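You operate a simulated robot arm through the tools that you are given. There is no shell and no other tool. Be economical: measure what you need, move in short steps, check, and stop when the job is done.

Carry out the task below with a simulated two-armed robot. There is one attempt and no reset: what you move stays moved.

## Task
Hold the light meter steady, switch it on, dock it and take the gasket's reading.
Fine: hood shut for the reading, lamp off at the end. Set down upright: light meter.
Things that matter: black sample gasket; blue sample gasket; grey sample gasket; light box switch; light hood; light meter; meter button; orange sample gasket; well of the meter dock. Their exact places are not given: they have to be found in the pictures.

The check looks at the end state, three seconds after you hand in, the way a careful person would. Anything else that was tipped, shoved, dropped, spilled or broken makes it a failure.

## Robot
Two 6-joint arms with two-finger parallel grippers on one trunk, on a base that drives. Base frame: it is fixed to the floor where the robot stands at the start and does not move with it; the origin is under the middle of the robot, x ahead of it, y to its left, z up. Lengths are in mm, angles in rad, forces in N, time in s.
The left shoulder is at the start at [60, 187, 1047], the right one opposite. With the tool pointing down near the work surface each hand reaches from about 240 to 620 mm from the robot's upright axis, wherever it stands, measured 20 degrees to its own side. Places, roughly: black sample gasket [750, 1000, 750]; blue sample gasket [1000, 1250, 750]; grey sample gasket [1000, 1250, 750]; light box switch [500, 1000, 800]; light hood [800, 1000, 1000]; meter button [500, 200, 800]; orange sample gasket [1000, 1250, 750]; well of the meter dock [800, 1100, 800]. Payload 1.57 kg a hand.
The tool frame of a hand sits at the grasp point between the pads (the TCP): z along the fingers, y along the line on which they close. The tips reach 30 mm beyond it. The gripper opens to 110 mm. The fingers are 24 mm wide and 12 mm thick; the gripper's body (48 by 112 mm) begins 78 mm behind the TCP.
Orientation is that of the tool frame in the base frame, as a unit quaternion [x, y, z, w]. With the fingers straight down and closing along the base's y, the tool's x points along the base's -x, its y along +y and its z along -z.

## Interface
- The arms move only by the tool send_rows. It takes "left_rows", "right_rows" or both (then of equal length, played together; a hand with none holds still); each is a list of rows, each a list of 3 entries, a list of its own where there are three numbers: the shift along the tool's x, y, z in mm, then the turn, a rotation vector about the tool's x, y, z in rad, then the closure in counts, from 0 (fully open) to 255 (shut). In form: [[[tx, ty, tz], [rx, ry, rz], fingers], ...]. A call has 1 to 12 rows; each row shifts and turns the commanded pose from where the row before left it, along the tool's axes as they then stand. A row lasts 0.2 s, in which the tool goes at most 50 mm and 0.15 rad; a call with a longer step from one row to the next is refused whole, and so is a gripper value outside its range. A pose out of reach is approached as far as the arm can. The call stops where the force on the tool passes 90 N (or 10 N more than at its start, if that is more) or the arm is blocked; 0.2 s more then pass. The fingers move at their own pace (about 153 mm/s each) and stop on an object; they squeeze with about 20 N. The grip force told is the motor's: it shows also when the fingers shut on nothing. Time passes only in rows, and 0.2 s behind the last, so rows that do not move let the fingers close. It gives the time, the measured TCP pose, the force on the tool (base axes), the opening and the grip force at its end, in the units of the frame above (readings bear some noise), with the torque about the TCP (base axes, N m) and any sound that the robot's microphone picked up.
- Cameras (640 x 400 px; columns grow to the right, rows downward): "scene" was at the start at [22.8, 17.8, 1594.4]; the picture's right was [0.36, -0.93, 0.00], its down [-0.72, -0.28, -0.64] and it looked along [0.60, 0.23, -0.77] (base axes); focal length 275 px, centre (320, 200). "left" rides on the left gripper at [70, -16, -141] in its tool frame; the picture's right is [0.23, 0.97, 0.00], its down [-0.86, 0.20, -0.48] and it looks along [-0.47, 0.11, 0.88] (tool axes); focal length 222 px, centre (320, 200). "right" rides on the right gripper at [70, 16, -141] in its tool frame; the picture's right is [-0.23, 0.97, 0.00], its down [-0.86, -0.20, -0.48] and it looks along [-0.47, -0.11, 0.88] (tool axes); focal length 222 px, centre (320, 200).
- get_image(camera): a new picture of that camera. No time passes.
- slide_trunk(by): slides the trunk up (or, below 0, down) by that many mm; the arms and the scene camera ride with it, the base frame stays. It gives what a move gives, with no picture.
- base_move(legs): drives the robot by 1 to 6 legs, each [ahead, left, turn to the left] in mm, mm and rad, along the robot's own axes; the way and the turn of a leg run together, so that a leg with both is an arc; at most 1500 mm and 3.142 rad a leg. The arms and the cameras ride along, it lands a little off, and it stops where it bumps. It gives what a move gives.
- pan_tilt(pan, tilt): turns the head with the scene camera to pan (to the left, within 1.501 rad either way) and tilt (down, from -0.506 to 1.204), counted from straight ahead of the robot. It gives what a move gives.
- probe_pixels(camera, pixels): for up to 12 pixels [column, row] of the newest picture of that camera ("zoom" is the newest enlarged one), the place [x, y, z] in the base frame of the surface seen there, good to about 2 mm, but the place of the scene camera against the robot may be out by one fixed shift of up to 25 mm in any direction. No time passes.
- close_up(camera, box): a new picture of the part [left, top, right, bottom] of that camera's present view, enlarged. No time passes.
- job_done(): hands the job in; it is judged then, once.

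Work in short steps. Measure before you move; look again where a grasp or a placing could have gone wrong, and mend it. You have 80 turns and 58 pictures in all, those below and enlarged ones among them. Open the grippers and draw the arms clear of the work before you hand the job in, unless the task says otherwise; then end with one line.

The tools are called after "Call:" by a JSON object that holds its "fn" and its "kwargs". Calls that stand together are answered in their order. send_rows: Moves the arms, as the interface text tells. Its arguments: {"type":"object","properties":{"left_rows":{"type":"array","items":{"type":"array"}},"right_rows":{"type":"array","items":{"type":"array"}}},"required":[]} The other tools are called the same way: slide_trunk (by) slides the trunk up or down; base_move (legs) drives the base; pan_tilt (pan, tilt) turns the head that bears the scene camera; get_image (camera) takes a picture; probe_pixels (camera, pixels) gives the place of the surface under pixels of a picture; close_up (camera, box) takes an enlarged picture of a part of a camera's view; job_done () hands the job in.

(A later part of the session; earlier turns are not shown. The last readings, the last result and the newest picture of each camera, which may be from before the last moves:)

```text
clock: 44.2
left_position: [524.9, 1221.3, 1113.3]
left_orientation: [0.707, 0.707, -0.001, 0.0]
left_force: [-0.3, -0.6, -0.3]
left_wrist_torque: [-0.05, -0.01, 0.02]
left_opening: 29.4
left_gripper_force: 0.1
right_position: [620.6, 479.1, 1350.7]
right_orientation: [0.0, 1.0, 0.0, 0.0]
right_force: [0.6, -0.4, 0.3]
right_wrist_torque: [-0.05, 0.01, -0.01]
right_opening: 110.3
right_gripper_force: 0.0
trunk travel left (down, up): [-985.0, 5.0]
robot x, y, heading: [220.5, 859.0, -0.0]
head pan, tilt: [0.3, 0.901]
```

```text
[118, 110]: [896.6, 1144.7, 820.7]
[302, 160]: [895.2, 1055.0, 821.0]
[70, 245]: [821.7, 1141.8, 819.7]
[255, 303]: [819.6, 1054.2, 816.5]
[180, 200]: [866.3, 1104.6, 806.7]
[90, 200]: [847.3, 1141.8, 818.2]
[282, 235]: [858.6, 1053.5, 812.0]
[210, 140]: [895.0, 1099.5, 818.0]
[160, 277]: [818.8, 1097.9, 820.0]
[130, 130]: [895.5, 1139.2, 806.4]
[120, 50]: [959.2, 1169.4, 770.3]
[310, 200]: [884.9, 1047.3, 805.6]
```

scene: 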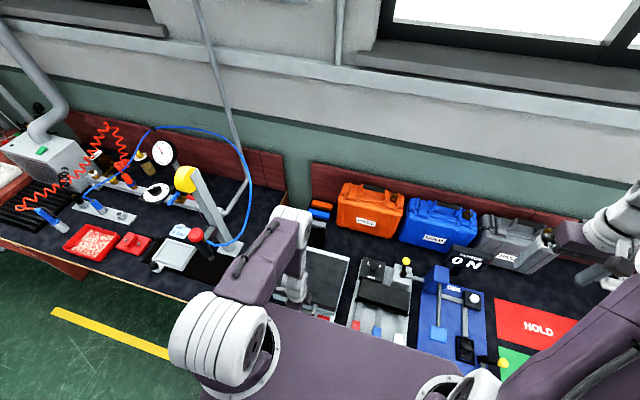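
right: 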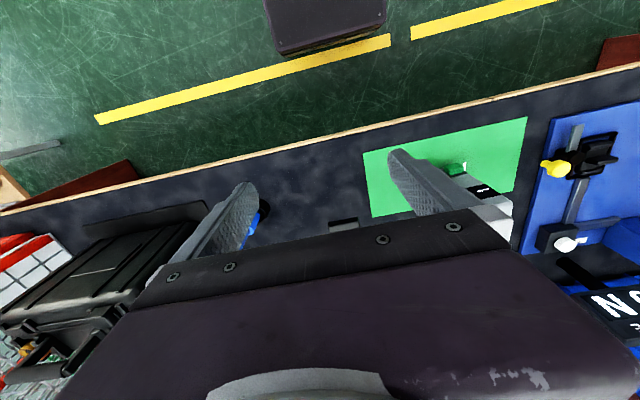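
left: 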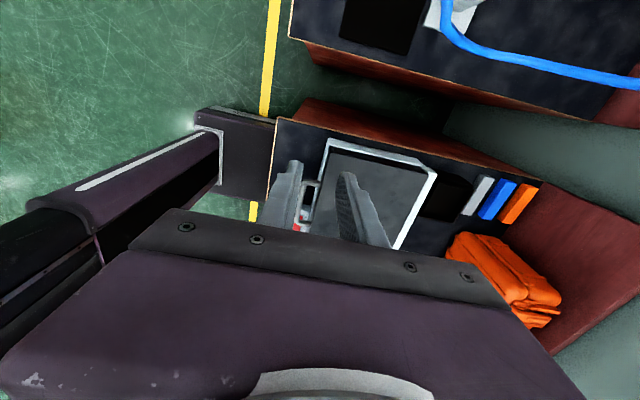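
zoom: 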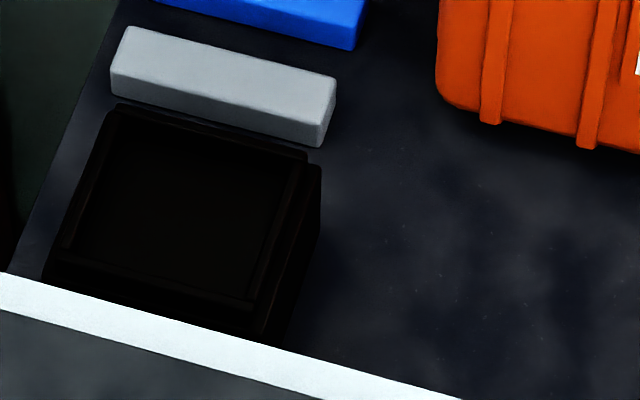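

The well is ~72×87 mm centred about (850,1109), floor z≈800, rim ≈814 (corrected). Next the meter: I turn the left hand back, then drive back and right to y≈80.

Call:
{"fn": "send_rows", "kwargs": {"left_rows": [[[0, 0, -20], [0, 0, -0.1428], 0], [[0, 0, -20], [0, 0, -0.1428], 0], [[0, 0, -20], [0, 0, -0.1428], 0], [[0, 0, -20], [0, 0, -0.1428], 0], [[0, 0, 0], [0, 0, -0.1428], 0], [[0, 0, 0], [0, 0, -0.1428], 0], [[0, 0, 0], [0, 0, -0.1428], 0], [[0, 0, 0], [0, 0, -0.1428], 0], [[0, 0, 0], [0, 0, -0.1428], 0], [[0, 0, 0], [0, 0, -0.1428], 0], [[0, 0, 0], [0, 0, -0.1428], 0]]}}

Call:
{"fn": "base_move", "kwargs": {"legs": [[-150, 0, 0], [0, -778, 0]]}}

Call:
{"fn": "pan_tilt", "kwargs": {"pan": 0.1, "tilt": 1.1}}

Call:
{"fn": "get_image", "kwargs": {"camera": "scene"}}

```text
clock: 46.6
left_position: [524.1, 1217.5, 1195.0]
left_orientation: [-0.002, 1.0, 0.001, 0.001]
left_force: [0.2, -0.4, -0.2]
left_wrist_torque: [0.0, 0.0, 0.04]
left_opening: 110.3
left_gripper_force: 0.0
right_position: [618.5, 476.2, 1347.5]
right_orientation: [0.0, 1.0, 0.0, 0.0]
right_force: [0.0, 0.0, 0.8]
right_wrist_torque: [-0.03, 0.03, 0.0]
right_opening: 110.1
right_gripper_force: 0.0
trunk travel left (down, up): [-985.0, 5.0]
robot x, y, heading: [220.8, 856.7, 0.004]
head pan, tilt: [0.3, 0.901]
```

```text
clock: 51.8
left_position: [371.5, 449.1, 1194.5]
left_orientation: [0.011, 1.0, 0.0, 0.0]
left_force: [0.2, 0.0, -0.2]
left_wrist_torque: [-0.02, -0.01, 0.0]
left_opening: 109.8
left_gripper_force: 0.2
right_position: [452.0, -295.2, 1350.3]
right_orientation: [0.01, 1.0, -0.001, -0.001]
right_force: [0.3, -0.6, -0.6]
right_wrist_torque: [-0.02, 0.0, 0.0]
right_opening: 110.1
right_gripper_force: 0.1
trunk travel left (down, up): [-985.0, 5.0]
robot x, y, heading: [60.0, 93.6, -0.018]
head pan, tilt: [0.3, 0.901]
```

```text
clock: 52.5
left_position: [370.9, 447.4, 1195.3]
left_orientation: [0.012, 1.0, 0.001, 0.0]
left_force: [-0.7, 0.0, 0.9]
left_wrist_torque: [-0.05, 0.0, 0.02]
left_opening: 109.9
left_gripper_force: 0.0
right_position: [451.8, -296.1, 1349.8]
right_orientation: [0.01, 1.0, 0.0, 0.0]
right_force: [0.1, -0.5, -0.2]
right_wrist_torque: [0.0, -0.02, 0.01]
right_opening: 110.2
right_gripper_force: 0.0
trunk travel left (down, up): [-985.0, 5.0]
robot x, y, heading: [63.0, 96.2, -0.022]
head pan, tilt: [0.099, 1.1]
```

```text
24 pictures are left
```

scene: 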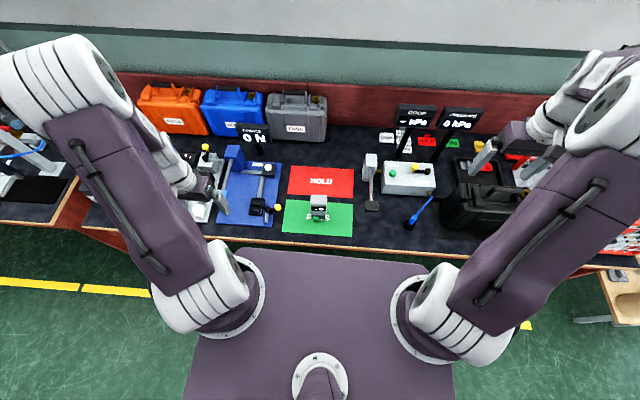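

The meter is at (318,208), facing me. I enlarge it and probe its faces.

Call:
{"fn": "close_up", "kwargs": {"camera": "scene", "box": [290, 185, 346, 225]}}

Call:
{"fn": "probe_pixels", "kwargs": {"camera": "zoom", "pixels": [[240, 115], [400, 115], [240, 200], [400, 200], [320, 160], [300, 230], [330, 300], [250, 250], [400, 250], [280, 310], [200, 200], [360, 320]]}}

```text
10.00 times, centred on (318, 205) of scene
```

zoom: 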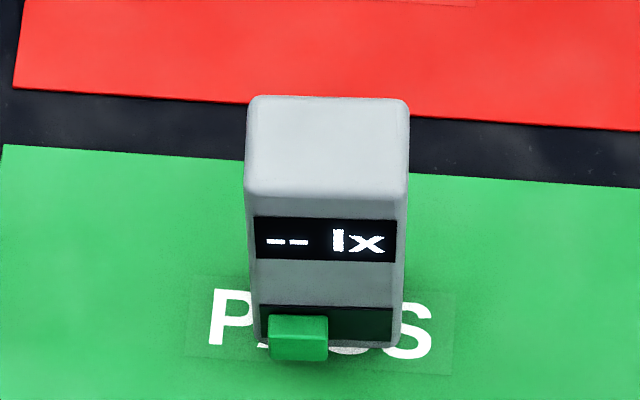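

```text
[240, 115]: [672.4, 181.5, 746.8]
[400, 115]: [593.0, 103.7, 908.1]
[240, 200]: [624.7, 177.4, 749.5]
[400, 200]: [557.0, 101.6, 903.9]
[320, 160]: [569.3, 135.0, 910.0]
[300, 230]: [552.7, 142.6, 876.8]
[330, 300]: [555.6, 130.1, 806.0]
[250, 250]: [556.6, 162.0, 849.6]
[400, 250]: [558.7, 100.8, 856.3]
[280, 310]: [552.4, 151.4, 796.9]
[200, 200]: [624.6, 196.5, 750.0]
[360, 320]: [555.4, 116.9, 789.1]
```

Meter (corrected) ≈ centre (570,141), 48×63 mm, 160 mm tall, button low front. I lower the trunk by 200 and move the left hand above the meter.

Call:
{"fn": "slide_trunk", "kwargs": {"by": -200}}

Call:
{"fn": "send_rows", "kwargs": {"left_rows": [[[-24, -38, 0], [0, 0, 0], 0], [[-24, -38, 0], [0, 0, 0], 0], [[-24, -38, 0], [0, 0, 0], 0], [[-24, -38, 0], [0, 0, 0], 0], [[-24, -38, 0], [0, 0, 0], 0], [[-24, -38, 0], [0, 0, 0], 0], [[-24, -38, 0], [0, 0, 0], 0], [[-24, -38, 0], [0, 0, 0], 0], [[0, 0, 0], [0, 0, 0], 0]]}}

Call:
{"fn": "get_image", "kwargs": {"camera": "left"}}

```text
clock: 54.7
left_position: [370.3, 447.2, 995.4]
left_orientation: [0.012, 1.0, 0.001, 0.0]
left_force: [0.7, -0.7, 0.4]
left_wrist_torque: [0.0, 0.03, -0.02]
left_opening: 110.2
left_gripper_force: 0.2
right_position: [452.1, -297.0, 1149.9]
right_orientation: [0.011, 1.0, -0.001, 0.0]
right_force: [0.3, -0.1, 0.3]
right_wrist_torque: [0.01, -0.02, 0.01]
right_opening: 109.9
right_gripper_force: 0.0
trunk travel left (down, up): [-785.0, 205.0]
robot x, y, heading: [62.5, 90.6, -0.018]
head pan, tilt: [0.099, 1.1]
```

```text
clock: 56.7
left_position: [556.0, 140.5, 993.8]
left_orientation: [0.011, 1.0, 0.0, 0.0]
left_force: [-0.1, 0.2, 0.6]
left_wrist_torque: [0.0, 0.02, 0.03]
left_opening: 110.1
left_gripper_force: 0.1
right_position: [451.7, -297.1, 1148.5]
right_orientation: [0.011, 1.0, 0.0, 0.0]
right_force: [0.3, 0.4, 0.2]
right_wrist_torque: [0.0, -0.04, 0.01]
right_opening: 109.9
right_gripper_force: 0.0
trunk travel left (down, up): [-785.0, 205.0]
robot x, y, heading: [62.2, 90.0, -0.018]
head pan, tilt: [0.099, 1.1]
```

```text
22 pictures are left
```

left: 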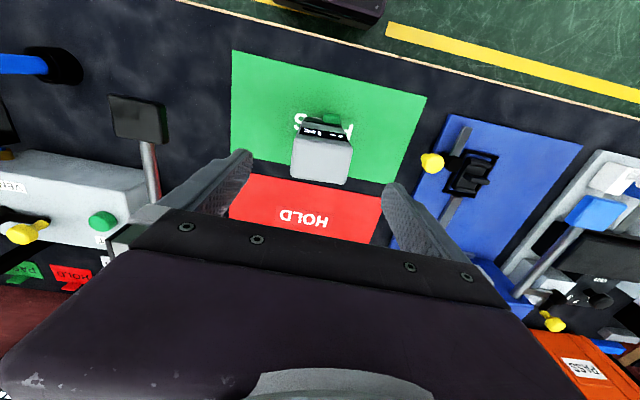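

The meter's top is seen at (322,160), between the fingers. I probe top corners and the button.

Call:
{"fn": "probe_pixels", "kwargs": {"camera": "left", "pixels": [[298, 142], [348, 150], [294, 176], [344, 182], [322, 160], [331, 117], [340, 118], [324, 116], [301, 128], [350, 136]]}}

```text
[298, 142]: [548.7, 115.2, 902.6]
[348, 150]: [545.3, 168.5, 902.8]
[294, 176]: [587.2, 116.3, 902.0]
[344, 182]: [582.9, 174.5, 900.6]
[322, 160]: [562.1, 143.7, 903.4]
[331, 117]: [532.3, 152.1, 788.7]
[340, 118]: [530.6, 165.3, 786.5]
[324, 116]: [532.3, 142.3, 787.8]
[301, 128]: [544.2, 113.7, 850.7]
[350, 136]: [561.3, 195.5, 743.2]
```

Meter top centre ≈ (567,144,903), button front ≈ (532,153,~785). I lower the left hand to z 872 with fingers open.

Call:
{"fn": "send_rows", "kwargs": {"left_rows": [[[-11, 3.5, 22], [0, 0, 0], 0], [[0, 0, 25], [0, 0, 0], 0], [[0, 0, 25], [0, 0, 0], 0], [[0, 0, 25], [0, 0, 0], 0], [[0, 0, 25], [0, 0, 0], 0], [[0, 0, 0], [0, 0, 0], 0]]}}

Call:
{"fn": "get_image", "kwargs": {"camera": "left"}}

```text
clock: 58.1
left_position: [567.6, 142.8, 873.6]
left_orientation: [0.011, 1.0, 0.0, 0.0]
left_force: [0.8, 0.2, 0.3]
left_wrist_torque: [0.03, 0.0, 0.0]
left_opening: 110.1
left_gripper_force: 0.1
right_position: [451.7, -297.3, 1150.4]
right_orientation: [0.01, 1.0, 0.0, 0.0]
right_force: [-0.4, -0.5, -0.2]
right_wrist_torque: [-0.01, -0.03, -0.01]
right_opening: 109.9
right_gripper_force: 0.0
trunk travel left (down, up): [-785.0, 205.0]
robot x, y, heading: [62.1, 94.4, -0.021]
head pan, tilt: [0.099, 1.1]
```

```text
21 pictures are left
```

left: 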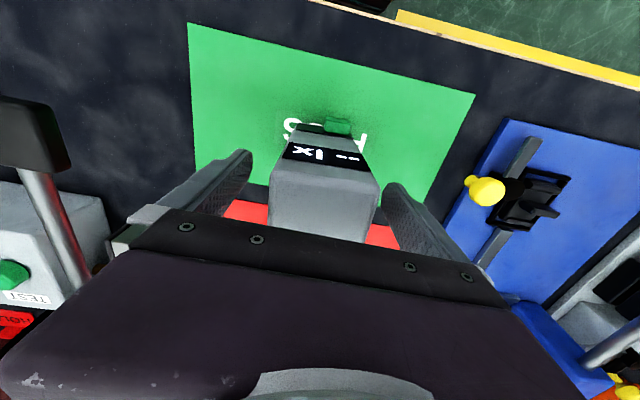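

Aligned. I close the left hand on the meter while tilting the right hand to point forward-down, fingers shut.

Call:
{"fn": "send_rows", "kwargs": {"left_rows": [[[0, 0, 0], [0, 0, 0], 255], [[0, 0, 0], [0, 0, 0], 255], [[0, 0, 0], [0, 0, 0], 255], [[0, 0, 0], [0, 0, 0], 255], [[0, 0, 0], [0, 0, 0], 255], [[0, 0, 0], [0, 0, 0], 255], [[0, 0, 0], [0, 0, 0], 255], [[0, 0, 0], [0, 0, 0], 255]], "right_rows": [[[0, 0, 0], [0, -0.143, 0], 255], [[0, 0, 0], [0, -0.143, 0], 255], [[0, 0, 0], [0, -0.143, 0], 255], [[0, 0, 0], [0, -0.143, 0], 255], [[0, 0, 0], [0, -0.143, 0], 255], [[0, 0, 0], [0, -0.143, 0], 255], [[0, 0, 0], [0, -0.142, 0], 255], [[0, 0, 0], [0, 0, 0], 255]]}}

```text
clock: 59.9
left_position: [567.4, 142.0, 873.6]
left_orientation: [0.011, 1.0, 0.0, -0.001]
left_force: [1.2, 1.1, 0.0]
left_wrist_torque: [-0.01, -0.01, -0.04]
left_opening: 67.4
left_gripper_force: 20.1
right_position: [451.5, -296.5, 1149.9]
right_orientation: [0.009, 0.877, -0.006, 0.48]
right_force: [0.4, 0.1, -0.1]
right_wrist_torque: [0.02, -0.04, 0.0]
right_opening: 0.0
right_gripper_force: 19.8
trunk travel left (down, up): [-785.0, 205.0]
robot x, y, heading: [63.6, 92.1, -0.022]
head pan, tilt: [0.099, 1.1]
```

Meter gripped (67 mm, 20 N). I bring the right hand down in front of the bench edge, first stage.

Call:
{"fn": "send_rows", "kwargs": {"right_rows": [[[26.3, 27.1, 12.2], [0, 0, 0], 255], [[26.3, 27.1, 12.2], [0, 0, 0], 255], [[26.3, 27.1, 12.2], [0, 0, 0], 255], [[26.3, 27.1, 12.2], [0, 0, 0], 255], [[26.3, 27.1, 12.2], [0, 0, 0], 255], [[26.3, 27.1, 12.2], [0, 0, 0], 255], [[26.3, 27.1, 12.2], [0, 0, 0], 255], [[26.3, 27.1, 12.2], [0, 0, 0], 255]]}}

```text
clock: 61.7
left_position: [566.4, 142.0, 873.8]
left_orientation: [0.011, 1.0, 0.0, -0.001]
left_force: [-0.8, 0.2, -0.6]
left_wrist_torque: [0.02, 0.01, 0.0]
left_opening: 66.8
left_gripper_force: 19.7
right_position: [508.4, -217.6, 1131.2]
right_orientation: [0.01, 0.879, -0.001, 0.477]
right_force: [-0.1, 0.4, -0.6]
right_wrist_torque: [-0.01, 0.0, -0.01]
right_opening: 0.0
right_gripper_force: 20.0
right hand out of reach, approached as far as the arm can: row 1, 2, 3, 4, 5, 6, 7, 8
trunk travel left (down, up): [-785.0, 205.0]
robot x, y, heading: [62.8, 95.8, -0.023]
head pan, tilt: [0.099, 1.1]
```

The steep forward tilt is out of reach this close. I reduce the tilt by 0.4 rad and see where the hand stands.

Call:
{"fn": "send_rows", "kwargs": {"right_rows": [[[0, 0, 0], [0, 0.134, 0], 255], [[0, 0, 0], [0, 0.134, 0], 255], [[0, 0, 0], [0, 0.132, 0], 255], [[0, 0, 0], [0, 0, 0], 255]]}}

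```text
clock: 62.7
left_position: [567.7, 143.4, 874.0]
left_orientation: [0.01, 1.0, 0.0, 0.0]
left_force: [0.1, 0.4, -0.1]
left_wrist_torque: [0.0, -0.01, 0.02]
left_opening: 67.1
left_gripper_force: 19.8
right_position: [507.9, -215.6, 1132.2]
right_orientation: [0.009, 0.951, -0.001, 0.31]
right_force: [-0.1, 0.3, 0.5]
right_wrist_torque: [0.0, 0.02, 0.03]
right_opening: 0.0
right_gripper_force: 20.2
trunk travel left (down, up): [-785.0, 205.0]
robot x, y, heading: [60.9, 90.7, -0.016]
head pan, tilt: [0.099, 1.1]
```

Now 0.63 rad tilt. I move the right hand towards (450,-60,900).

Call:
{"fn": "send_rows", "kwargs": {"right_rows": [[[26.6, 22.3, 21.7], [0, 0, 0], 255], [[26.6, 22.3, 21.7], [0, 0, 0], 255], [[26.6, 22.3, 21.7], [0, 0, 0], 255], [[26.6, 22.3, 21.7], [0, 0, 0], 255], [[26.6, 22.3, 21.7], [0, 0, 0], 255], [[26.6, 22.3, 21.7], [0, 0, 0], 255], [[26.6, 22.3, 21.7], [0, 0, 0], 255]]}}

```text
clock: 64.3
left_position: [566.8, 142.6, 871.5]
left_orientation: [0.01, 1.0, 0.0, -0.001]
left_force: [-1.1, -1.4, 1.1]
left_wrist_torque: [-0.14, 0.14, -0.03]
left_opening: 66.8
left_gripper_force: 20.0
right_position: [520.0, -137.7, 996.8]
right_orientation: [0.013, 0.958, 0.02, 0.286]
right_force: [0.1, 0.5, 0.7]
right_wrist_torque: [0.04, -0.02, -0.02]
right_opening: 0.0
right_gripper_force: 19.9
right hand out of reach, approached as far as the arm can: row 3, 4, 5, 6, 7
trunk travel left (down, up): [-785.0, 205.0]
robot x, y, heading: [61.4, 89.0, -0.019]
head pan, tilt: [0.099, 1.1]
```

The wrist limits forward tilt here. I reduce it to ~0.33 and tilt sideways 0.35 instead, so the fingers point forward-left-down and the body stays clear of the left hand.

Call:
{"fn": "send_rows", "kwargs": {"right_rows": [[[0, 0, 0], [0, 0.13, 0], 255], [[0, 0, 0], [0, 0.12, 0], 255], [[0, 0, 0], [-0.12, 0, 0], 255], [[0, 0, 0], [-0.12, 0, 0], 255], [[0, 0, 0], [-0.12, 0, 0], 255], [[0, 0, 0], [0, 0, 0], 255]]}}

```text
clock: 65.7
left_position: [567.4, 141.4, 874.4]
left_orientation: [0.01, 1.0, 0.0, 0.0]
left_force: [0.5, -0.1, -0.3]
left_wrist_torque: [0.0, 0.0, 0.02]
left_opening: 66.9
left_gripper_force: 20.4
right_position: [520.6, -133.5, 1000.3]
right_orientation: [-0.02, 0.966, 0.199, 0.165]
right_force: [0.5, 0.4, 0.1]
right_wrist_torque: [-0.01, 0.0, -0.01]
right_opening: 0.1
right_gripper_force: 20.1
right hand out of reach, approached as far as the arm can: row 2, 3
trunk travel left (down, up): [-785.0, 205.0]
robot x, y, heading: [61.6, 92.9, -0.019]
head pan, tilt: [0.099, 1.1]
```

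I move the right hand towards (470,60,900) with this orientation.

Call:
{"fn": "send_rows", "kwargs": {"right_rows": [[[17.2, 29, 29.2], [0, 0, 0], 255], [[17.2, 29, 29.2], [0, 0, 0], 255], [[17.2, 29, 29.2], [0, 0, 0], 255], [[17.2, 29, 29.2], [0, 0, 0], 255], [[17.2, 29, 29.2], [0, 0, 0], 255], [[0, 0, 0], [0, 0, 0], 255]]}}

Call:
{"fn": "get_image", "kwargs": {"camera": "scene"}}

```text
clock: 67.1
left_position: [566.7, 142.8, 874.3]
left_orientation: [0.01, 1.0, 0.0, 0.0]
left_force: [0.3, 0.0, -0.1]
left_wrist_torque: [0.01, 0.01, 0.03]
left_opening: 66.6
left_gripper_force: 20.1
right_position: [468.4, 61.2, 900.3]
right_orientation: [-0.02, 0.966, 0.198, 0.165]
right_force: [-0.1, -0.3, -0.8]
right_wrist_torque: [0.03, -0.02, 0.0]
right_opening: 0.0
right_gripper_force: 20.3
trunk travel left (down, up): [-785.0, 205.0]
robot x, y, heading: [66.6, 91.0, -0.019]
head pan, tilt: [0.099, 1.1]
```

```text
20 pictures are left
```

scene: 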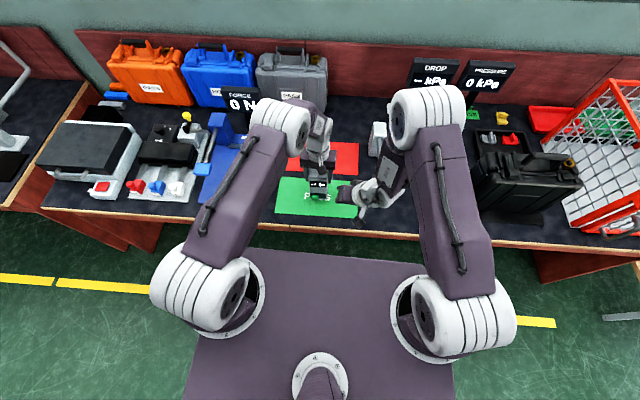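

Reached cleanly. I lower to the pre-press point (470,142,802) and check with a close-up.

Call:
{"fn": "send_rows", "kwargs": {"right_rows": [[[8.2, 9.3, 29.3], [0, 0, 0], 255], [[8.2, 9.3, 29.3], [0, 0, 0], 255], [[8.2, 9.3, 29.3], [0, 0, 0], 255], [[8.2, 9.3, 29.3], [0, 0, 0], 255], [[0, 0, 0], [0, 0, 0], 255]]}}

Call:
{"fn": "close_up", "kwargs": {"camera": "scene", "box": [280, 140, 376, 240]}}

```text
clock: 68.3
left_position: [567.1, 141.7, 873.7]
left_orientation: [0.011, 1.0, 0.0, 0.0]
left_force: [0.0, 0.1, -0.8]
left_wrist_torque: [-0.01, 0.01, 0.04]
left_opening: 66.6
left_gripper_force: 20.4
right_position: [471.6, 143.1, 801.7]
right_orientation: [-0.02, 0.966, 0.199, 0.165]
right_force: [-0.4, -0.4, -0.1]
right_wrist_torque: [0.03, -0.01, -0.02]
right_opening: 0.1
right_gripper_force: 20.7
trunk travel left (down, up): [-785.0, 205.0]
robot x, y, heading: [65.2, 92.3, -0.02]
head pan, tilt: [0.099, 1.1]
```

```text
4.00 times, centred on (328, 190) of scene
```

zoom: 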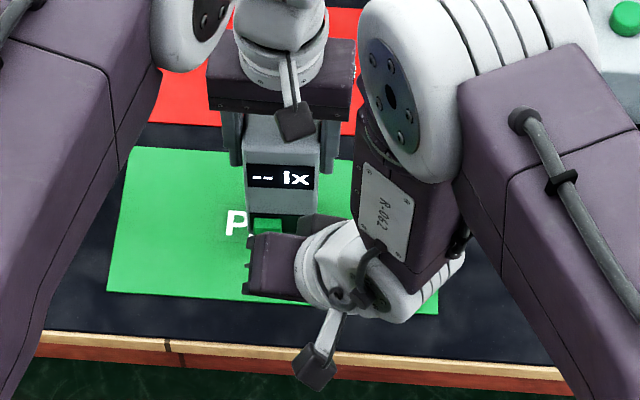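

The fingertip is in front of the green button. I advance +x in small steps until pressing.

Call:
{"fn": "send_rows", "kwargs": {"right_rows": [[[-14.2, -1.6, 4.7], [0, 0, 0], 255], [[-14.2, -1.6, 4.7], [0, 0, 0], 255], [[-4.7, -0.5, 1.6], [0, 0, 0], 255], [[-2.8, -0.3, 0.9], [0, 0, 0], 255], [[-2.8, -0.3, 0.9], [0, 0, 0], 255], [[0, 0, 0], [0, 0, 0], 255]]}}

```text
clock: 69.7
left_position: [567.5, 143.0, 874.0]
left_orientation: [0.01, 1.0, 0.0, 0.0]
left_force: [1.4, 0.9, -0.4]
left_wrist_torque: [0.06, -0.14, -0.02]
left_opening: 66.4
left_gripper_force: 20.2
right_position: [511.9, 141.2, 801.5]
right_orientation: [-0.02, 0.966, 0.199, 0.165]
right_force: [-1.7, 0.2, -1.4]
right_wrist_torque: [0.0, 0.07, 0.01]
right_opening: 0.1
right_gripper_force: 19.5
trunk travel left (down, up): [-785.0, 205.0]
robot x, y, heading: [64.3, 94.1, -0.024]
head pan, tilt: [0.099, 1.1]
```

Contact has just begun (~1.7 N at x 512). I press a few mm more in 2 mm steps.

Call:
{"fn": "send_rows", "kwargs": {"right_rows": [[[-1.9, -0.2, 0.6], [0, 0, 0], 255], [[-1.9, -0.2, 0.6], [0, 0, 0], 255], [[0, 0, 0], [0, 0, 0], 255]]}}

Call:
{"fn": "close_up", "kwargs": {"camera": "scene", "box": [300, 160, 350, 210]}}

```text
clock: 70.5
left_position: [567.6, 142.8, 874.3]
left_orientation: [0.011, 1.0, 0.0, 0.0]
left_force: [3.8, -1.7, -0.2]
left_wrist_torque: [-0.12, -0.43, 0.03]
left_opening: 65.6
left_gripper_force: 20.0
right_position: [514.7, 141.1, 801.3]
right_orientation: [-0.021, 0.966, 0.199, 0.164]
right_force: [-3.6, 2.1, 1.1]
right_wrist_torque: [0.05, 0.09, 0.07]
right_opening: 0.2
right_gripper_force: 19.8
trunk travel left (down, up): [-785.0, 205.0]
robot x, y, heading: [61.3, 91.4, -0.02]
head pan, tilt: [0.099, 1.1]
heard: click
```

```text
8.00 times, centred on (325, 185) of scene
```

zoom: 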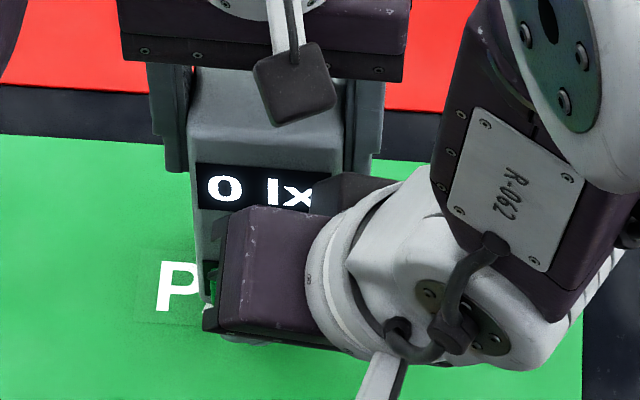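

Click heard and the display reads "0 lx": it's on. I withdraw the right hand the way it came.

Call:
{"fn": "send_rows", "kwargs": {"right_rows": [[[20.8, 2.3, -6.8], [0, 0, 0], 255], [[24, 2.6, -7.9], [0, 0, 0], 255], [[-8.2, -9.3, -29.3], [0, 0, 0], 255], [[-8.2, -9.3, -29.3], [0, 0, 0], 255], [[-8.2, -9.3, -29.3], [0, 0, 0], 255], [[-8.2, -9.3, -29.3], [0, 0, 0], 255], [[-17.2, -29, -29.2], [0, 0, 0], 255], [[-17.2, -29, -29.2], [0, 0, 0], 255], [[-17.2, -29, -29.2], [0, 0, 0], 255], [[-17.2, -29, -29.2], [0, 0, 0], 255], [[-17.2, -29, -29.2], [0, 0, 0], 255]]}}

Call:
{"fn": "send_rows", "kwargs": {"left_rows": [[[0, 0, -10], [0, 0, 0], 255], [[0, 0, -30], [0, 0, 0], 255], [[0, 0, -40], [0, 0, 0], 255], [[0, 0, -40], [0, 0, 0], 255], [[0, 0, -40], [0, 0, 0], 255], [[0, 0, 0], [0, 0, 0], 255]], "right_rows": [[[0, -30, -30], [0, 0, 0], 255], [[0, -30, -30], [0, 0, 0], 255], [[0, -30, -30], [0, 0, 0], 255], [[0, -30, -30], [0, 0, 0], 255], [[0, 0, 0], [0, 0, 0], 255], [[0, 0, 0], [0, 0, 0], 255]]}}

Call:
{"fn": "get_image", "kwargs": {"camera": "scene"}}

```text
clock: 72.9
left_position: [567.0, 142.5, 874.8]
left_orientation: [0.011, 1.0, 0.001, 0.0]
left_force: [1.1, 0.0, -0.6]
left_wrist_torque: [0.02, -0.03, -0.04]
left_opening: 65.8
left_gripper_force: 20.4
right_position: [516.5, -133.9, 1001.0]
right_orientation: [-0.019, 0.966, 0.2, 0.165]
right_force: [0.1, -0.4, -0.3]
right_wrist_torque: [-0.01, -0.01, 0.01]
right_opening: 0.0
right_gripper_force: 20.5
trunk travel left (down, up): [-785.0, 205.0]
robot x, y, heading: [59.1, 92.2, -0.019]
head pan, tilt: [0.099, 1.1]
```

```text
clock: 74.3
left_position: [566.3, 140.1, 1033.0]
left_orientation: [0.011, 1.0, 0.0, -0.001]
left_force: [1.0, 0.0, -3.3]
left_wrist_torque: [-0.03, -0.01, -0.02]
left_opening: 65.8
left_gripper_force: 19.9
right_position: [490.0, -291.3, 1057.0]
right_orientation: [-0.019, 0.966, 0.198, 0.164]
right_force: [0.8, -0.2, 0.3]
right_wrist_torque: [0.02, 0.0, 0.0]
right_opening: 0.1
right_gripper_force: 19.8
trunk travel left (down, up): [-785.0, 205.0]
robot x, y, heading: [63.3, 93.3, -0.023]
head pan, tilt: [0.099, 1.1]
```

```text
17 pictures are left
```

scene: 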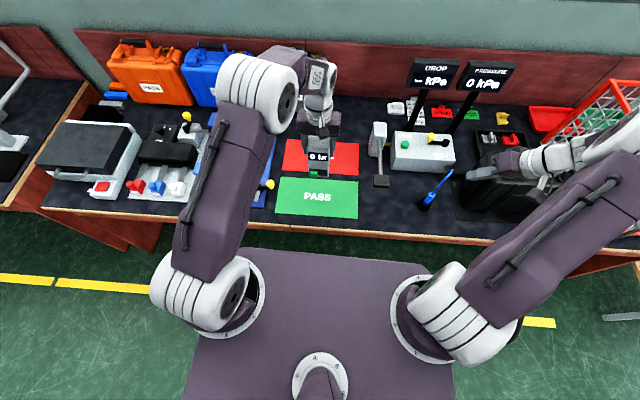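

Meter is held securely. I raise the trunk 120 mm, back off the bench, and drive left to the dock with heading corrected.

Call:
{"fn": "slide_trunk", "kwargs": {"by": 120}}

Call:
{"fn": "base_move", "kwargs": {"legs": [[-130, 0, 0.02], [0, 825, 0]]}}

```text
clock: 75.8
left_position: [565.0, 139.3, 1152.8]
left_orientation: [0.01, 1.0, -0.001, -0.001]
left_force: [1.1, 0.0, -1.5]
left_wrist_torque: [0.01, -0.02, 0.01]
left_opening: 65.6
left_gripper_force: 19.5
right_position: [491.0, -291.7, 1179.5]
right_orientation: [-0.02, 0.966, 0.199, 0.164]
right_force: [0.1, 0.8, -0.2]
right_wrist_torque: [-0.01, 0.02, 0.01]
right_opening: 0.0
right_gripper_force: 20.0
trunk travel left (down, up): [-905.0, 85.0]
robot x, y, heading: [62.9, 93.5, -0.02]
head pan, tilt: [0.099, 1.1]
```

```text
clock: 81.1
left_position: [432.7, 985.1, 1153.3]
left_orientation: [-0.002, 1.0, 0.0, 0.0]
left_force: [0.5, -0.2, -1.7]
left_wrist_torque: [0.0, 0.03, 0.06]
left_opening: 65.8
left_gripper_force: 20.3
right_position: [368.9, 552.5, 1178.5]
right_orientation: [-0.033, 0.966, 0.201, 0.161]
right_force: [-0.1, -0.4, -0.7]
right_wrist_torque: [-0.03, -0.01, 0.04]
right_opening: 0.0
right_gripper_force: 19.9
trunk travel left (down, up): [-905.0, 85.0]
robot x, y, heading: [-68.4, 925.9, 0.003]
head pan, tilt: [0.099, 1.1]
```

I drive ahead to x≈250.

Call:
{"fn": "base_move", "kwargs": {"legs": [[318, 0, 0]]}}

Call:
{"fn": "pan_tilt", "kwargs": {"pan": 0.3, "tilt": 0.9}}

Call:
{"fn": "get_image", "kwargs": {"camera": "scene"}}

```text
clock: 83.2
left_position: [755.4, 987.2, 1154.3]
left_orientation: [-0.002, 1.0, 0.0, 0.001]
left_force: [-0.5, -0.9, -2.3]
left_wrist_torque: [0.0, 0.0, 0.02]
left_opening: 65.5
left_gripper_force: 19.7
right_position: [690.5, 554.9, 1180.0]
right_orientation: [-0.033, 0.965, 0.201, 0.162]
right_force: [-0.3, -0.2, 0.9]
right_wrist_torque: [-0.02, -0.04, 0.01]
right_opening: 0.0
right_gripper_force: 20.0
trunk travel left (down, up): [-905.0, 85.0]
robot x, y, heading: [253.2, 926.7, 0.005]
head pan, tilt: [0.099, 1.1]
```

```text
clock: 84.0
left_position: [757.1, 988.1, 1153.6]
left_orientation: [-0.003, 1.0, 0.0, 0.0]
left_force: [0.3, -0.1, -1.5]
left_wrist_torque: [0.01, 0.0, 0.02]
left_opening: 65.8
left_gripper_force: 19.8
right_position: [693.3, 554.9, 1178.4]
right_orientation: [-0.033, 0.966, 0.201, 0.161]
right_force: [-0.3, 0.7, 0.6]
right_wrist_torque: [0.01, 0.0, 0.0]
right_opening: 0.1
right_gripper_force: 20.5
trunk travel left (down, up): [-905.0, 85.0]
robot x, y, heading: [256.2, 927.0, 0.008]
head pan, tilt: [0.3, 0.901]
```

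```text
16 pictures are left
```

scene: 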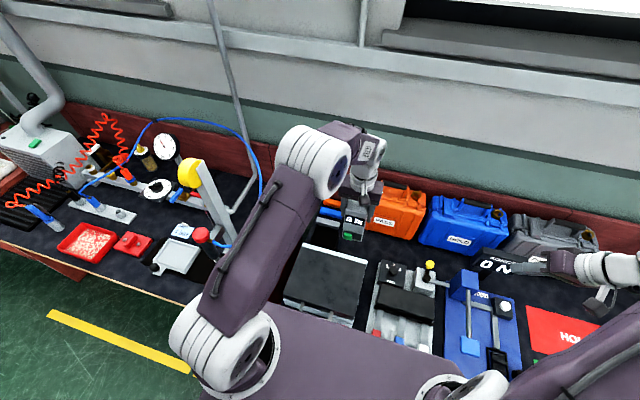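

I look with the left camera; the well should appear right of the held meter.

Call:
{"fn": "get_image", "kwargs": {"camera": "left"}}

```text
15 pictures are left
```

left: 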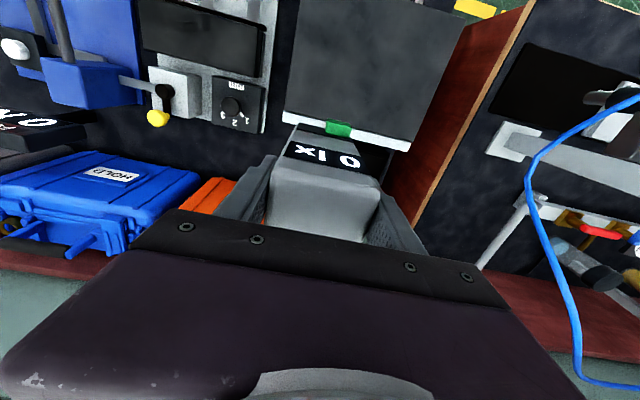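

The well shows partly at (370,155) behind the meter. I enlarge it and probe the visible corners.

Call:
{"fn": "close_up", "kwargs": {"camera": "left", "box": [280, 105, 420, 195]}}

```text
4.44 times, centred on (350, 150) of left
```

zoom: 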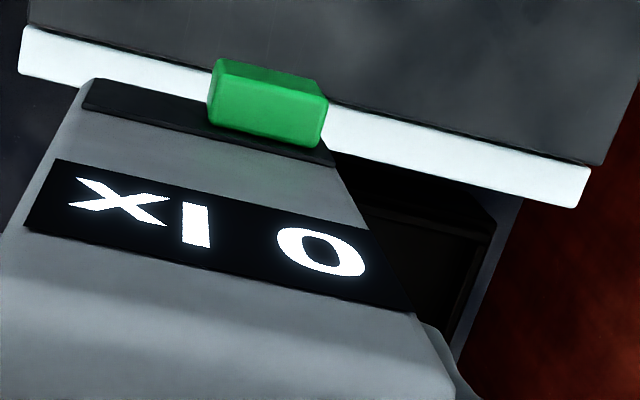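

Call:
{"fn": "probe_pixels", "kwargs": {"camera": "zoom", "pixels": [[480, 225], [470, 250], [460, 300], [445, 235], [420, 225], [400, 215], [430, 265], [380, 205], [490, 215], [485, 260], [360, 180], [265, 95]]}}

```text
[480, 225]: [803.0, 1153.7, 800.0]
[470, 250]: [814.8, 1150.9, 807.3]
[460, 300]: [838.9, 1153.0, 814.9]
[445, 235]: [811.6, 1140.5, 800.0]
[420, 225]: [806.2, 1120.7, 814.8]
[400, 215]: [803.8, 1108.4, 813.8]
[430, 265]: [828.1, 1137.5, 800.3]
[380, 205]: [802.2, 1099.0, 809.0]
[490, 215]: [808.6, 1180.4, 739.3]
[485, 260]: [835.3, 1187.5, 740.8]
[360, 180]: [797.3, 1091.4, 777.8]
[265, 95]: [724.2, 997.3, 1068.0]
```

Well lip spans x≈803–890, y≈1064–1156 (centre ≈ 847,1110), floor z 800. I move the meter above it.

Call:
{"fn": "send_rows", "kwargs": {"left_rows": [[[-22.5, 30.3, 0], [0, 0, 0], 255], [[-22.5, 30.3, 0], [0, 0, 0], 255], [[-22.5, 30.3, 0], [0, 0, 0], 255], [[-22.5, 30.3, 0], [0, 0, 0], 255], [[0, 0, 40], [0, 0, 0], 255], [[0, 0, 40], [0, 0, 0], 255], [[0, 0, 30], [0, 0, 0], 255], [[0, 0, 0], [0, 0, 0], 255]]}}

Call:
{"fn": "close_up", "kwargs": {"camera": "scene", "box": [280, 160, 400, 260]}}

```text
clock: 85.8
left_position: [847.4, 1110.3, 1042.1]
left_orientation: [-0.002, 1.0, 0.001, 0.001]
left_force: [-1.5, -0.3, -1.2]
left_wrist_torque: [0.02, 0.02, -0.02]
left_opening: 65.9
left_gripper_force: 20.3
right_position: [693.1, 555.8, 1178.6]
right_orientation: [-0.033, 0.966, 0.201, 0.162]
right_force: [0.0, -0.7, 0.2]
right_wrist_torque: [-0.01, 0.01, 0.01]
right_opening: 0.1
right_gripper_force: 19.9
trunk travel left (down, up): [-905.0, 85.0]
robot x, y, heading: [256.1, 928.4, 0.004]
head pan, tilt: [0.3, 0.901]
```

```text
4.00 times, centred on (340, 210) of scene
```

zoom: 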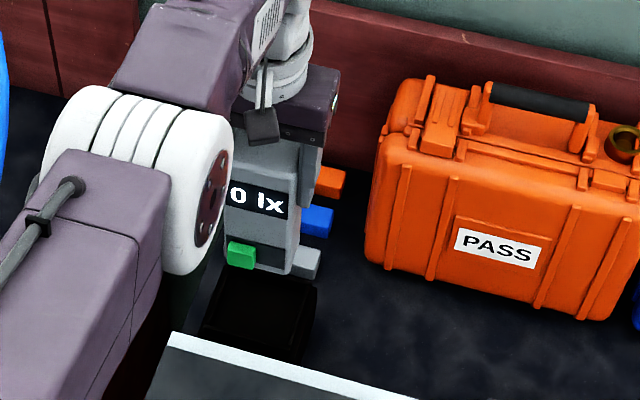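

In reach and above the well. I lower to just above the lip and look.

Call:
{"fn": "send_rows", "kwargs": {"left_rows": [[[0, 0, 25], [0, 0, 0], 255], [[0, 0, 25], [0, 0, 0], 255], [[0, 0, 20], [0, 0, 0], 255], [[0, 0, 15], [0, 0, 0], 255], [[0, 0, 0], [0, 0, 0], 255]]}}

Call:
{"fn": "close_up", "kwargs": {"camera": "scene", "box": [320, 205, 376, 245]}}

```text
clock: 87.0
left_position: [827.4, 1110.1, 962.5]
left_orientation: [-0.002, 1.0, 0.001, 0.0]
left_force: [0.1, -0.7, -1.9]
left_wrist_torque: [0.0, -0.01, 0.01]
left_opening: 65.7
left_gripper_force: 20.2
left hand out of reach, approached as far as the arm can: row 1, 2, 3, 4
right_position: [693.3, 555.0, 1180.7]
right_orientation: [-0.032, 0.966, 0.2, 0.163]
right_force: [0.6, 0.0, -0.2]
right_wrist_torque: [0.0, 0.0, 0.0]
right_opening: 0.2
right_gripper_force: 19.6
trunk travel left (down, up): [-905.0, 85.0]
robot x, y, heading: [257.7, 928.8, 0.009]
head pan, tilt: [0.3, 0.901]
```

```text
10.00 times, centred on (348, 225) of scene
```

zoom: 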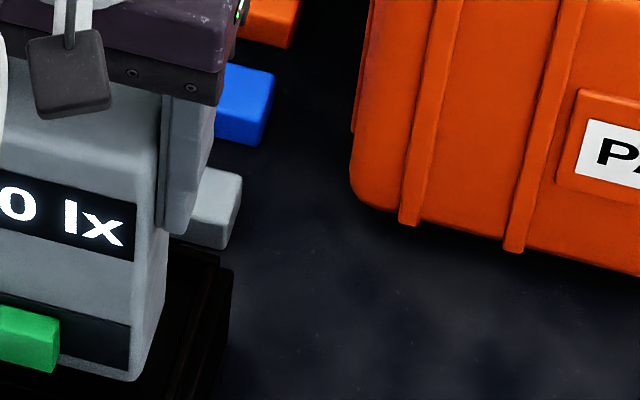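

Reach fell short as the hand lowered (x slid to 827, still 18 mm above the lip). I go back up to x 847 and use the trunk for the descent.

Call:
{"fn": "send_rows", "kwargs": {"left_rows": [[[0, 0, -30], [0, 0, 0], 255], [[-5, 0, -30], [0, 0, 0], 255], [[-15, 0, -20], [0, 0, 0], 255], [[0, 0, 0], [0, 0, 0], 255]]}}

Call:
{"fn": "slide_trunk", "kwargs": {"by": -70}}

```text
clock: 88.0
left_position: [848.6, 1110.2, 1043.2]
left_orientation: [-0.003, 1.0, 0.0, 0.0]
left_force: [-0.3, 0.0, -1.1]
left_wrist_torque: [0.0, -0.04, -0.01]
left_opening: 65.4
left_gripper_force: 19.9
right_position: [692.8, 555.7, 1179.2]
right_orientation: [-0.032, 0.966, 0.201, 0.161]
right_force: [0.0, 1.0, 0.5]
right_wrist_torque: [0.02, -0.02, 0.02]
right_opening: 0.1
right_gripper_force: 20.1
trunk travel left (down, up): [-905.0, 85.0]
robot x, y, heading: [254.7, 924.7, 0.012]
head pan, tilt: [0.3, 0.901]
```

```text
clock: 89.0
left_position: [847.4, 1110.4, 972.5]
left_orientation: [-0.003, 1.0, 0.0, 0.0]
left_force: [-0.6, 0.5, -1.7]
left_wrist_torque: [-0.01, 0.01, 0.0]
left_opening: 65.8
left_gripper_force: 19.8
right_position: [692.2, 555.3, 1108.5]
right_orientation: [-0.033, 0.966, 0.201, 0.162]
right_force: [0.5, 0.1, 0.0]
right_wrist_torque: [0.0, 0.0, -0.01]
right_opening: 0.2
right_gripper_force: 19.4
trunk travel left (down, up): [-835.0, 155.0]
robot x, y, heading: [254.7, 927.1, 0.003]
head pan, tilt: [0.3, 0.901]
```

Now TCP z 972, meter bottom ≈841. I lower with rows now that the shoulder is lower, in small steps.

Call:
{"fn": "send_rows", "kwargs": {"left_rows": [[[0, 0, 10], [0, 0, 0], 255], [[0, 0, 10], [0, 0, 0], 255], [[0, 0, 0], [0, 0, 0], 255]]}}

Call:
{"fn": "close_up", "kwargs": {"camera": "scene", "box": [310, 190, 390, 250]}}

```text
clock: 89.8
left_position: [843.8, 1112.2, 953.3]
left_orientation: [-0.003, 1.0, 0.001, 0.0]
left_force: [-0.1, 0.7, -1.8]
left_wrist_torque: [0.01, 0.01, 0.02]
left_opening: 65.8
left_gripper_force: 19.9
left hand out of reach, approached as far as the arm can: row 2
right_position: [691.9, 555.8, 1109.5]
right_orientation: [-0.033, 0.966, 0.2, 0.161]
right_force: [0.2, -0.5, 0.1]
right_wrist_torque: [-0.03, 0.01, 0.03]
right_opening: 0.0
right_gripper_force: 19.8
trunk travel left (down, up): [-835.0, 155.0]
robot x, y, heading: [255.9, 925.8, 0.002]
head pan, tilt: [0.3, 0.901]
```

```text
6.67 times, centred on (350, 220) of scene
```

zoom: 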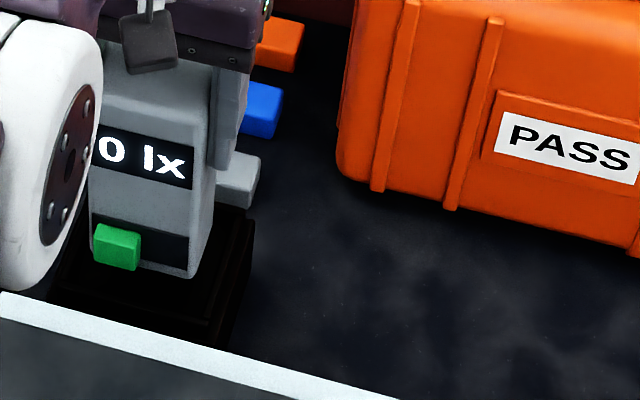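

I finish the descent by the trunk, to just above the floor of the well.

Call:
{"fn": "slide_trunk", "kwargs": {"by": -18}}

Call:
{"fn": "slide_trunk", "kwargs": {"by": -5}}

Call:
{"fn": "close_up", "kwargs": {"camera": "scene", "box": [310, 190, 390, 250]}}

```text
clock: 90.5
left_position: [843.4, 1111.7, 935.3]
left_orientation: [-0.002, 1.0, 0.0, 0.0]
left_force: [-0.3, 0.3, -1.5]
left_wrist_torque: [0.01, -0.02, -0.02]
left_opening: 66.1
left_gripper_force: 19.7
right_position: [692.5, 555.6, 1090.9]
right_orientation: [-0.032, 0.966, 0.201, 0.161]
right_force: [0.0, 0.2, 0.3]
right_wrist_torque: [-0.03, 0.01, -0.01]
right_opening: 0.0
right_gripper_force: 19.6
trunk travel left (down, up): [-817.0, 173.0]
robot x, y, heading: [254.2, 926.5, 0.009]
head pan, tilt: [0.3, 0.901]
```

```text
clock: 91.0
left_position: [842.9, 1110.9, 930.0]
left_orientation: [-0.003, 1.0, 0.0, 0.001]
left_force: [-0.2, 1.3, 5.5]
left_wrist_torque: [0.0, 0.26, 0.0]
left_opening: 65.6
left_gripper_force: 20.0
right_position: [692.3, 555.6, 1086.9]
right_orientation: [-0.034, 0.965, 0.201, 0.163]
right_force: [0.5, 0.9, -0.8]
right_wrist_torque: [-0.02, 0.0, 0.01]
right_opening: 0.0
right_gripper_force: 20.0
trunk travel left (down, up): [-812.0, 178.0]
robot x, y, heading: [253.3, 927.2, 0.005]
head pan, tilt: [0.3, 0.901]
```

```text
6.67 times, centred on (350, 220) of scene
```

zoom: 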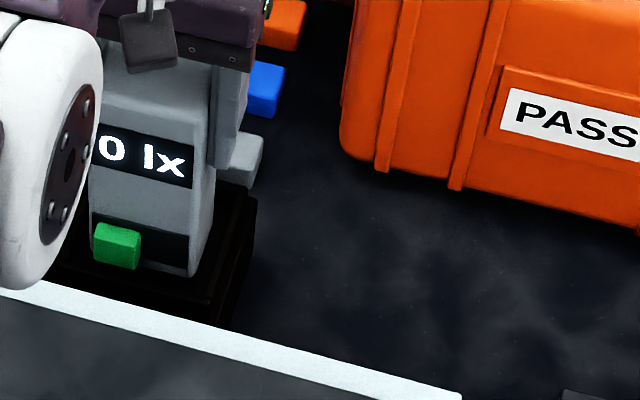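

Contact at z 930: the meter sits on the well floor (800). I release and rise with the trunk.

Call:
{"fn": "send_rows", "kwargs": {"left_rows": [[[0, 0, 0], [0, 0, 0], 60], [[0, 0, 0], [0, 0, 0], 0], [[0, 0, 0], [0, 0, 0], 0], [[0, 0, 0], [0, 0, 0], 0]]}}

Call:
{"fn": "slide_trunk", "kwargs": {"by": 150}}

Call:
{"fn": "close_up", "kwargs": {"camera": "scene", "box": [290, 190, 390, 310]}}

```text
clock: 92.0
left_position: [843.4, 1111.0, 930.1]
left_orientation: [-0.003, 1.0, 0.0, 0.0]
left_force: [0.2, 0.0, -0.2]
left_wrist_torque: [-0.03, -0.01, -0.04]
left_opening: 110.2
left_gripper_force: 0.0
right_position: [692.7, 556.3, 1085.2]
right_orientation: [-0.033, 0.966, 0.201, 0.161]
right_force: [-0.2, 1.2, 0.3]
right_wrist_torque: [0.0, 0.02, 0.02]
right_opening: 0.0
right_gripper_force: 20.5
trunk travel left (down, up): [-812.0, 178.0]
robot x, y, heading: [256.8, 922.2, 0.008]
head pan, tilt: [0.3, 0.901]
```

```text
clock: 93.8
left_position: [844.2, 1111.1, 1079.1]
left_orientation: [-0.003, 1.0, 0.0, -0.001]
left_force: [-0.2, 0.0, 0.7]
left_wrist_torque: [-0.01, 0.03, 0.0]
left_opening: 109.9
left_gripper_force: 0.0
right_position: [693.6, 555.7, 1236.4]
right_orientation: [-0.033, 0.965, 0.201, 0.162]
right_force: [0.0, 0.3, -0.1]
right_wrist_torque: [0.0, 0.01, 0.02]
right_opening: 0.4
right_gripper_force: 20.1
trunk travel left (down, up): [-962.0, 28.0]
robot x, y, heading: [253.0, 925.3, 0.008]
head pan, tilt: [0.3, 0.901]
```

```text
3.33 times, centred on (340, 250) of scene
```

zoom: 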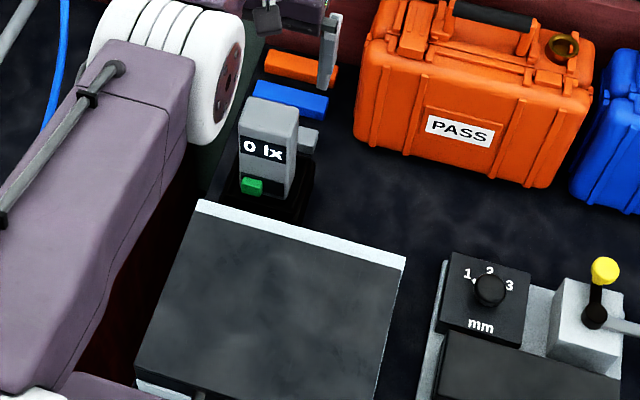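

The meter stands upright in the dock. Next the lamp switch near (520,957,785): I back off 110 mm, move the left hand over it (fingers shut) and look.

Call:
{"fn": "base_move", "kwargs": {"legs": [[-110, 0, 0]]}}

Call:
{"fn": "send_rows", "kwargs": {"left_rows": [[[40, -20, 0], [0, 0, 0], 255], [[40, -20, 0], [0, 0, 0], 255], [[40, -20, 0], [0, 0, 0], 255], [[40, -20, 0], [0, 0, 0], 255], [[40, -20, 0], [0, 0, 0], 255], [[10, -35, 15], [0, 0, 0], 255], [[0, -20, 40], [0, 0, 0], 255], [[0, 0, 45], [0, 0, 0], 255], [[0, 0, 0], [0, 0, 0], 255]]}}

Call:
{"fn": "get_image", "kwargs": {"camera": "left"}}

```text
clock: 95.0
left_position: [740.4, 1110.5, 1077.6]
left_orientation: [-0.002, 1.0, 0.0, -0.003]
left_force: [0.0, -0.1, 0.2]
left_wrist_torque: [0.0, 0.04, -0.03]
left_opening: 110.0
left_gripper_force: 0.0
right_position: [588.6, 553.8, 1234.1]
right_orientation: [-0.031, 0.966, 0.2, 0.16]
right_force: [0.2, 0.6, -0.2]
right_wrist_torque: [0.02, 0.06, 0.02]
right_opening: 0.2
right_gripper_force: 20.2
trunk travel left (down, up): [-962.0, 28.0]
robot x, y, heading: [149.2, 925.8, 0.004]
head pan, tilt: [0.3, 0.901]
```

```text
clock: 97.0
left_position: [527.2, 952.5, 978.8]
left_orientation: [-0.002, 1.0, 0.0, 0.0]
left_force: [0.3, 0.0, -0.7]
left_wrist_torque: [0.01, 0.01, 0.0]
left_opening: 0.1
left_gripper_force: 19.2
right_position: [582.2, 553.8, 1235.2]
right_orientation: [-0.032, 0.966, 0.201, 0.162]
right_force: [-0.1, -0.5, 0.6]
right_wrist_torque: [0.01, 0.01, -0.02]
right_opening: 0.3
right_gripper_force: 20.1
trunk travel left (down, up): [-962.0, 28.0]
robot x, y, heading: [146.0, 924.0, -0.0]
head pan, tilt: [0.3, 0.901]
```

```text
8 pictures are left
```

left: 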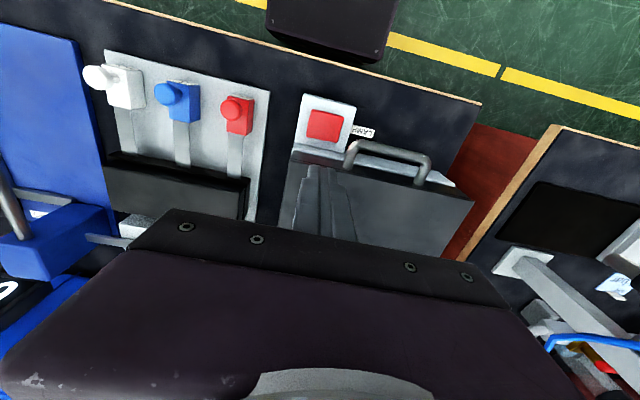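

The red switch is at (324,126), the hood shut. I probe it.

Call:
{"fn": "probe_pixels", "kwargs": {"camera": "left", "pixels": [[324, 126], [312, 115], [338, 120], [310, 135], [335, 140], [345, 165], [352, 145]]}}

```text
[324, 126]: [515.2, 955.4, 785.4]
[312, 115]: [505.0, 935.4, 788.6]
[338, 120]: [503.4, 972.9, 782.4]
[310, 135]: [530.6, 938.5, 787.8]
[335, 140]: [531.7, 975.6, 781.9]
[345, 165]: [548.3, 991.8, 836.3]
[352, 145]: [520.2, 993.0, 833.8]
```

The switch is a rocker tilted along y: side y≈937 is high. I go over (515,940) and come down to just above it.

Call:
{"fn": "send_rows", "kwargs": {"left_rows": [[[12, -12.5, 20], [0, 0, 0], 255], [[0, 0, 40], [0, 0, 0], 255], [[0, 0, 40], [0, 0, 0], 255], [[0, 0, 30], [0, 0, 0], 255], [[0, 0, 20], [0, 0, 0], 255], [[0, 0, 7], [0, 0, 0], 255], [[0, 0, 0], [0, 0, 0], 255]]}}

```text
clock: 98.6
left_position: [515.5, 939.8, 824.0]
left_orientation: [-0.002, 1.0, -0.001, -0.001]
left_force: [-0.3, -0.9, 0.1]
left_wrist_torque: [-0.03, 0.01, -0.02]
left_opening: 0.0
left_gripper_force: 19.4
right_position: [583.5, 554.2, 1235.9]
right_orientation: [-0.032, 0.966, 0.2, 0.162]
right_force: [0.7, -0.7, 0.3]
right_wrist_torque: [0.02, 0.03, 0.02]
right_opening: 0.2
right_gripper_force: 19.5
trunk travel left (down, up): [-962.0, 28.0]
robot x, y, heading: [146.7, 927.5, -0.003]
head pan, tilt: [0.3, 0.901]
```

Tip z ≈794. I press down in small steps.

Call:
{"fn": "send_rows", "kwargs": {"left_rows": [[[0, 0, 3], [0, 0, 0], 255], [[0, 0, 3], [0, 0, 0], 255], [[0, 0, 2], [0, 0, 0], 255], [[0, 0, 2], [0, 0, 0], 255], [[0, 0, 0], [0, 0, 0], 255]]}}

```text
clock: 99.8
left_position: [513.7, 940.7, 814.3]
left_orientation: [-0.002, 1.0, -0.001, 0.001]
left_force: [-2.7, 1.5, 18.6]
left_wrist_torque: [0.23, 0.07, 0.03]
left_opening: 0.2
left_gripper_force: 20.5
right_position: [580.7, 553.5, 1237.5]
right_orientation: [-0.033, 0.966, 0.2, 0.162]
right_force: [-0.6, 0.0, -0.1]
right_wrist_torque: [-0.03, -0.05, 0.04]
right_opening: 0.2
right_gripper_force: 20.4
trunk travel left (down, up): [-962.0, 28.0]
robot x, y, heading: [146.4, 925.9, -0.0]
head pan, tilt: [0.3, 0.901]
heard: click
```

Click heard. I lift off and read the meter's display.

Call:
{"fn": "send_rows", "kwargs": {"left_rows": [[[0, 0, -10], [0, 0, 0], 255], [[0, 0, -40], [0, 0, 0], 255], [[0, 0, -40], [0, 0, 0], 255], [[0, 0, -40], [0, 0, 0], 255], [[0, 0, -32], [0, 0, 0], 255], [[0, 0, 0], [0, 0, 0], 255], [[0, 0, 0], [0, 0, 0], 255]]}}

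Call:
{"fn": "get_image", "kwargs": {"camera": "scene"}}

```text
clock: 101.4
left_position: [516.0, 939.6, 974.0]
left_orientation: [-0.002, 1.0, 0.0, 0.0]
left_force: [0.0, 0.3, 0.7]
left_wrist_torque: [0.02, 0.0, 0.01]
left_opening: 0.1
left_gripper_force: 19.8
right_position: [583.2, 554.4, 1237.2]
right_orientation: [-0.032, 0.966, 0.201, 0.162]
right_force: [0.2, -0.1, 0.0]
right_wrist_torque: [0.01, 0.0, -0.02]
right_opening: 0.0
right_gripper_force: 20.4
trunk travel left (down, up): [-962.0, 28.0]
robot x, y, heading: [146.7, 925.8, 0.0]
head pan, tilt: [0.3, 0.901]
```

```text
7 pictures are left
```

scene: 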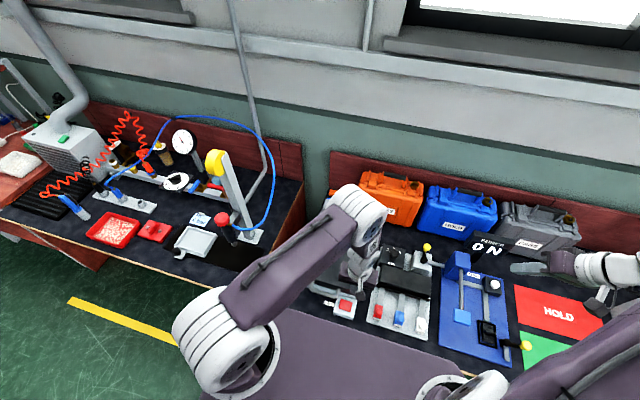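

The arm hides the meter; I shift the left hand to the right 180 mm and enlarge the meter.

Call:
{"fn": "send_rows", "kwargs": {"left_rows": [[[20, -40, -20], [0, 0, 0], 255], [[20, -40, -20], [0, 0, 0], 255], [[20, -40, -20], [0, 0, 0], 255], [[0, -40, 0], [0, 0, 0], 255], [[0, -20, 0], [0, 0, 0], 255]]}}

Call:
{"fn": "close_up", "kwargs": {"camera": "scene", "box": [300, 170, 400, 330]}}

```text
clock: 102.6
left_position: [456.8, 759.9, 1035.8]
left_orientation: [-0.001, 1.0, 0.0, 0.0]
left_force: [0.0, -0.4, -0.3]
left_wrist_torque: [-0.03, 0.01, 0.0]
left_opening: 0.0
left_gripper_force: 19.7
right_position: [583.6, 552.6, 1234.8]
right_orientation: [-0.032, 0.966, 0.201, 0.162]
right_force: [0.4, 0.0, 0.0]
right_wrist_torque: [0.02, 0.02, -0.02]
right_opening: 0.0
right_gripper_force: 20.1
trunk travel left (down, up): [-962.0, 28.0]
robot x, y, heading: [144.1, 927.8, 0.004]
head pan, tilt: [0.3, 0.901]
```

```text
2.50 times, centred on (350, 250) of scene
```

zoom: 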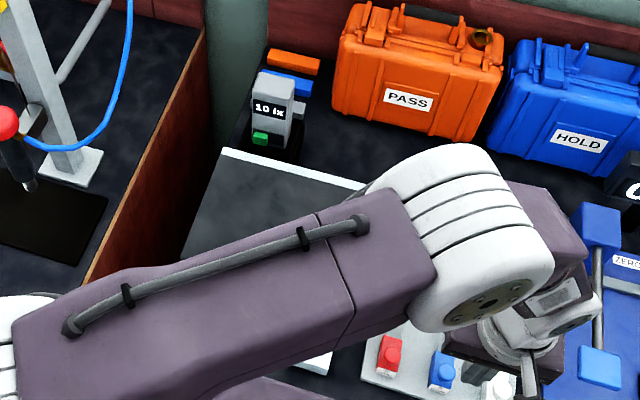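

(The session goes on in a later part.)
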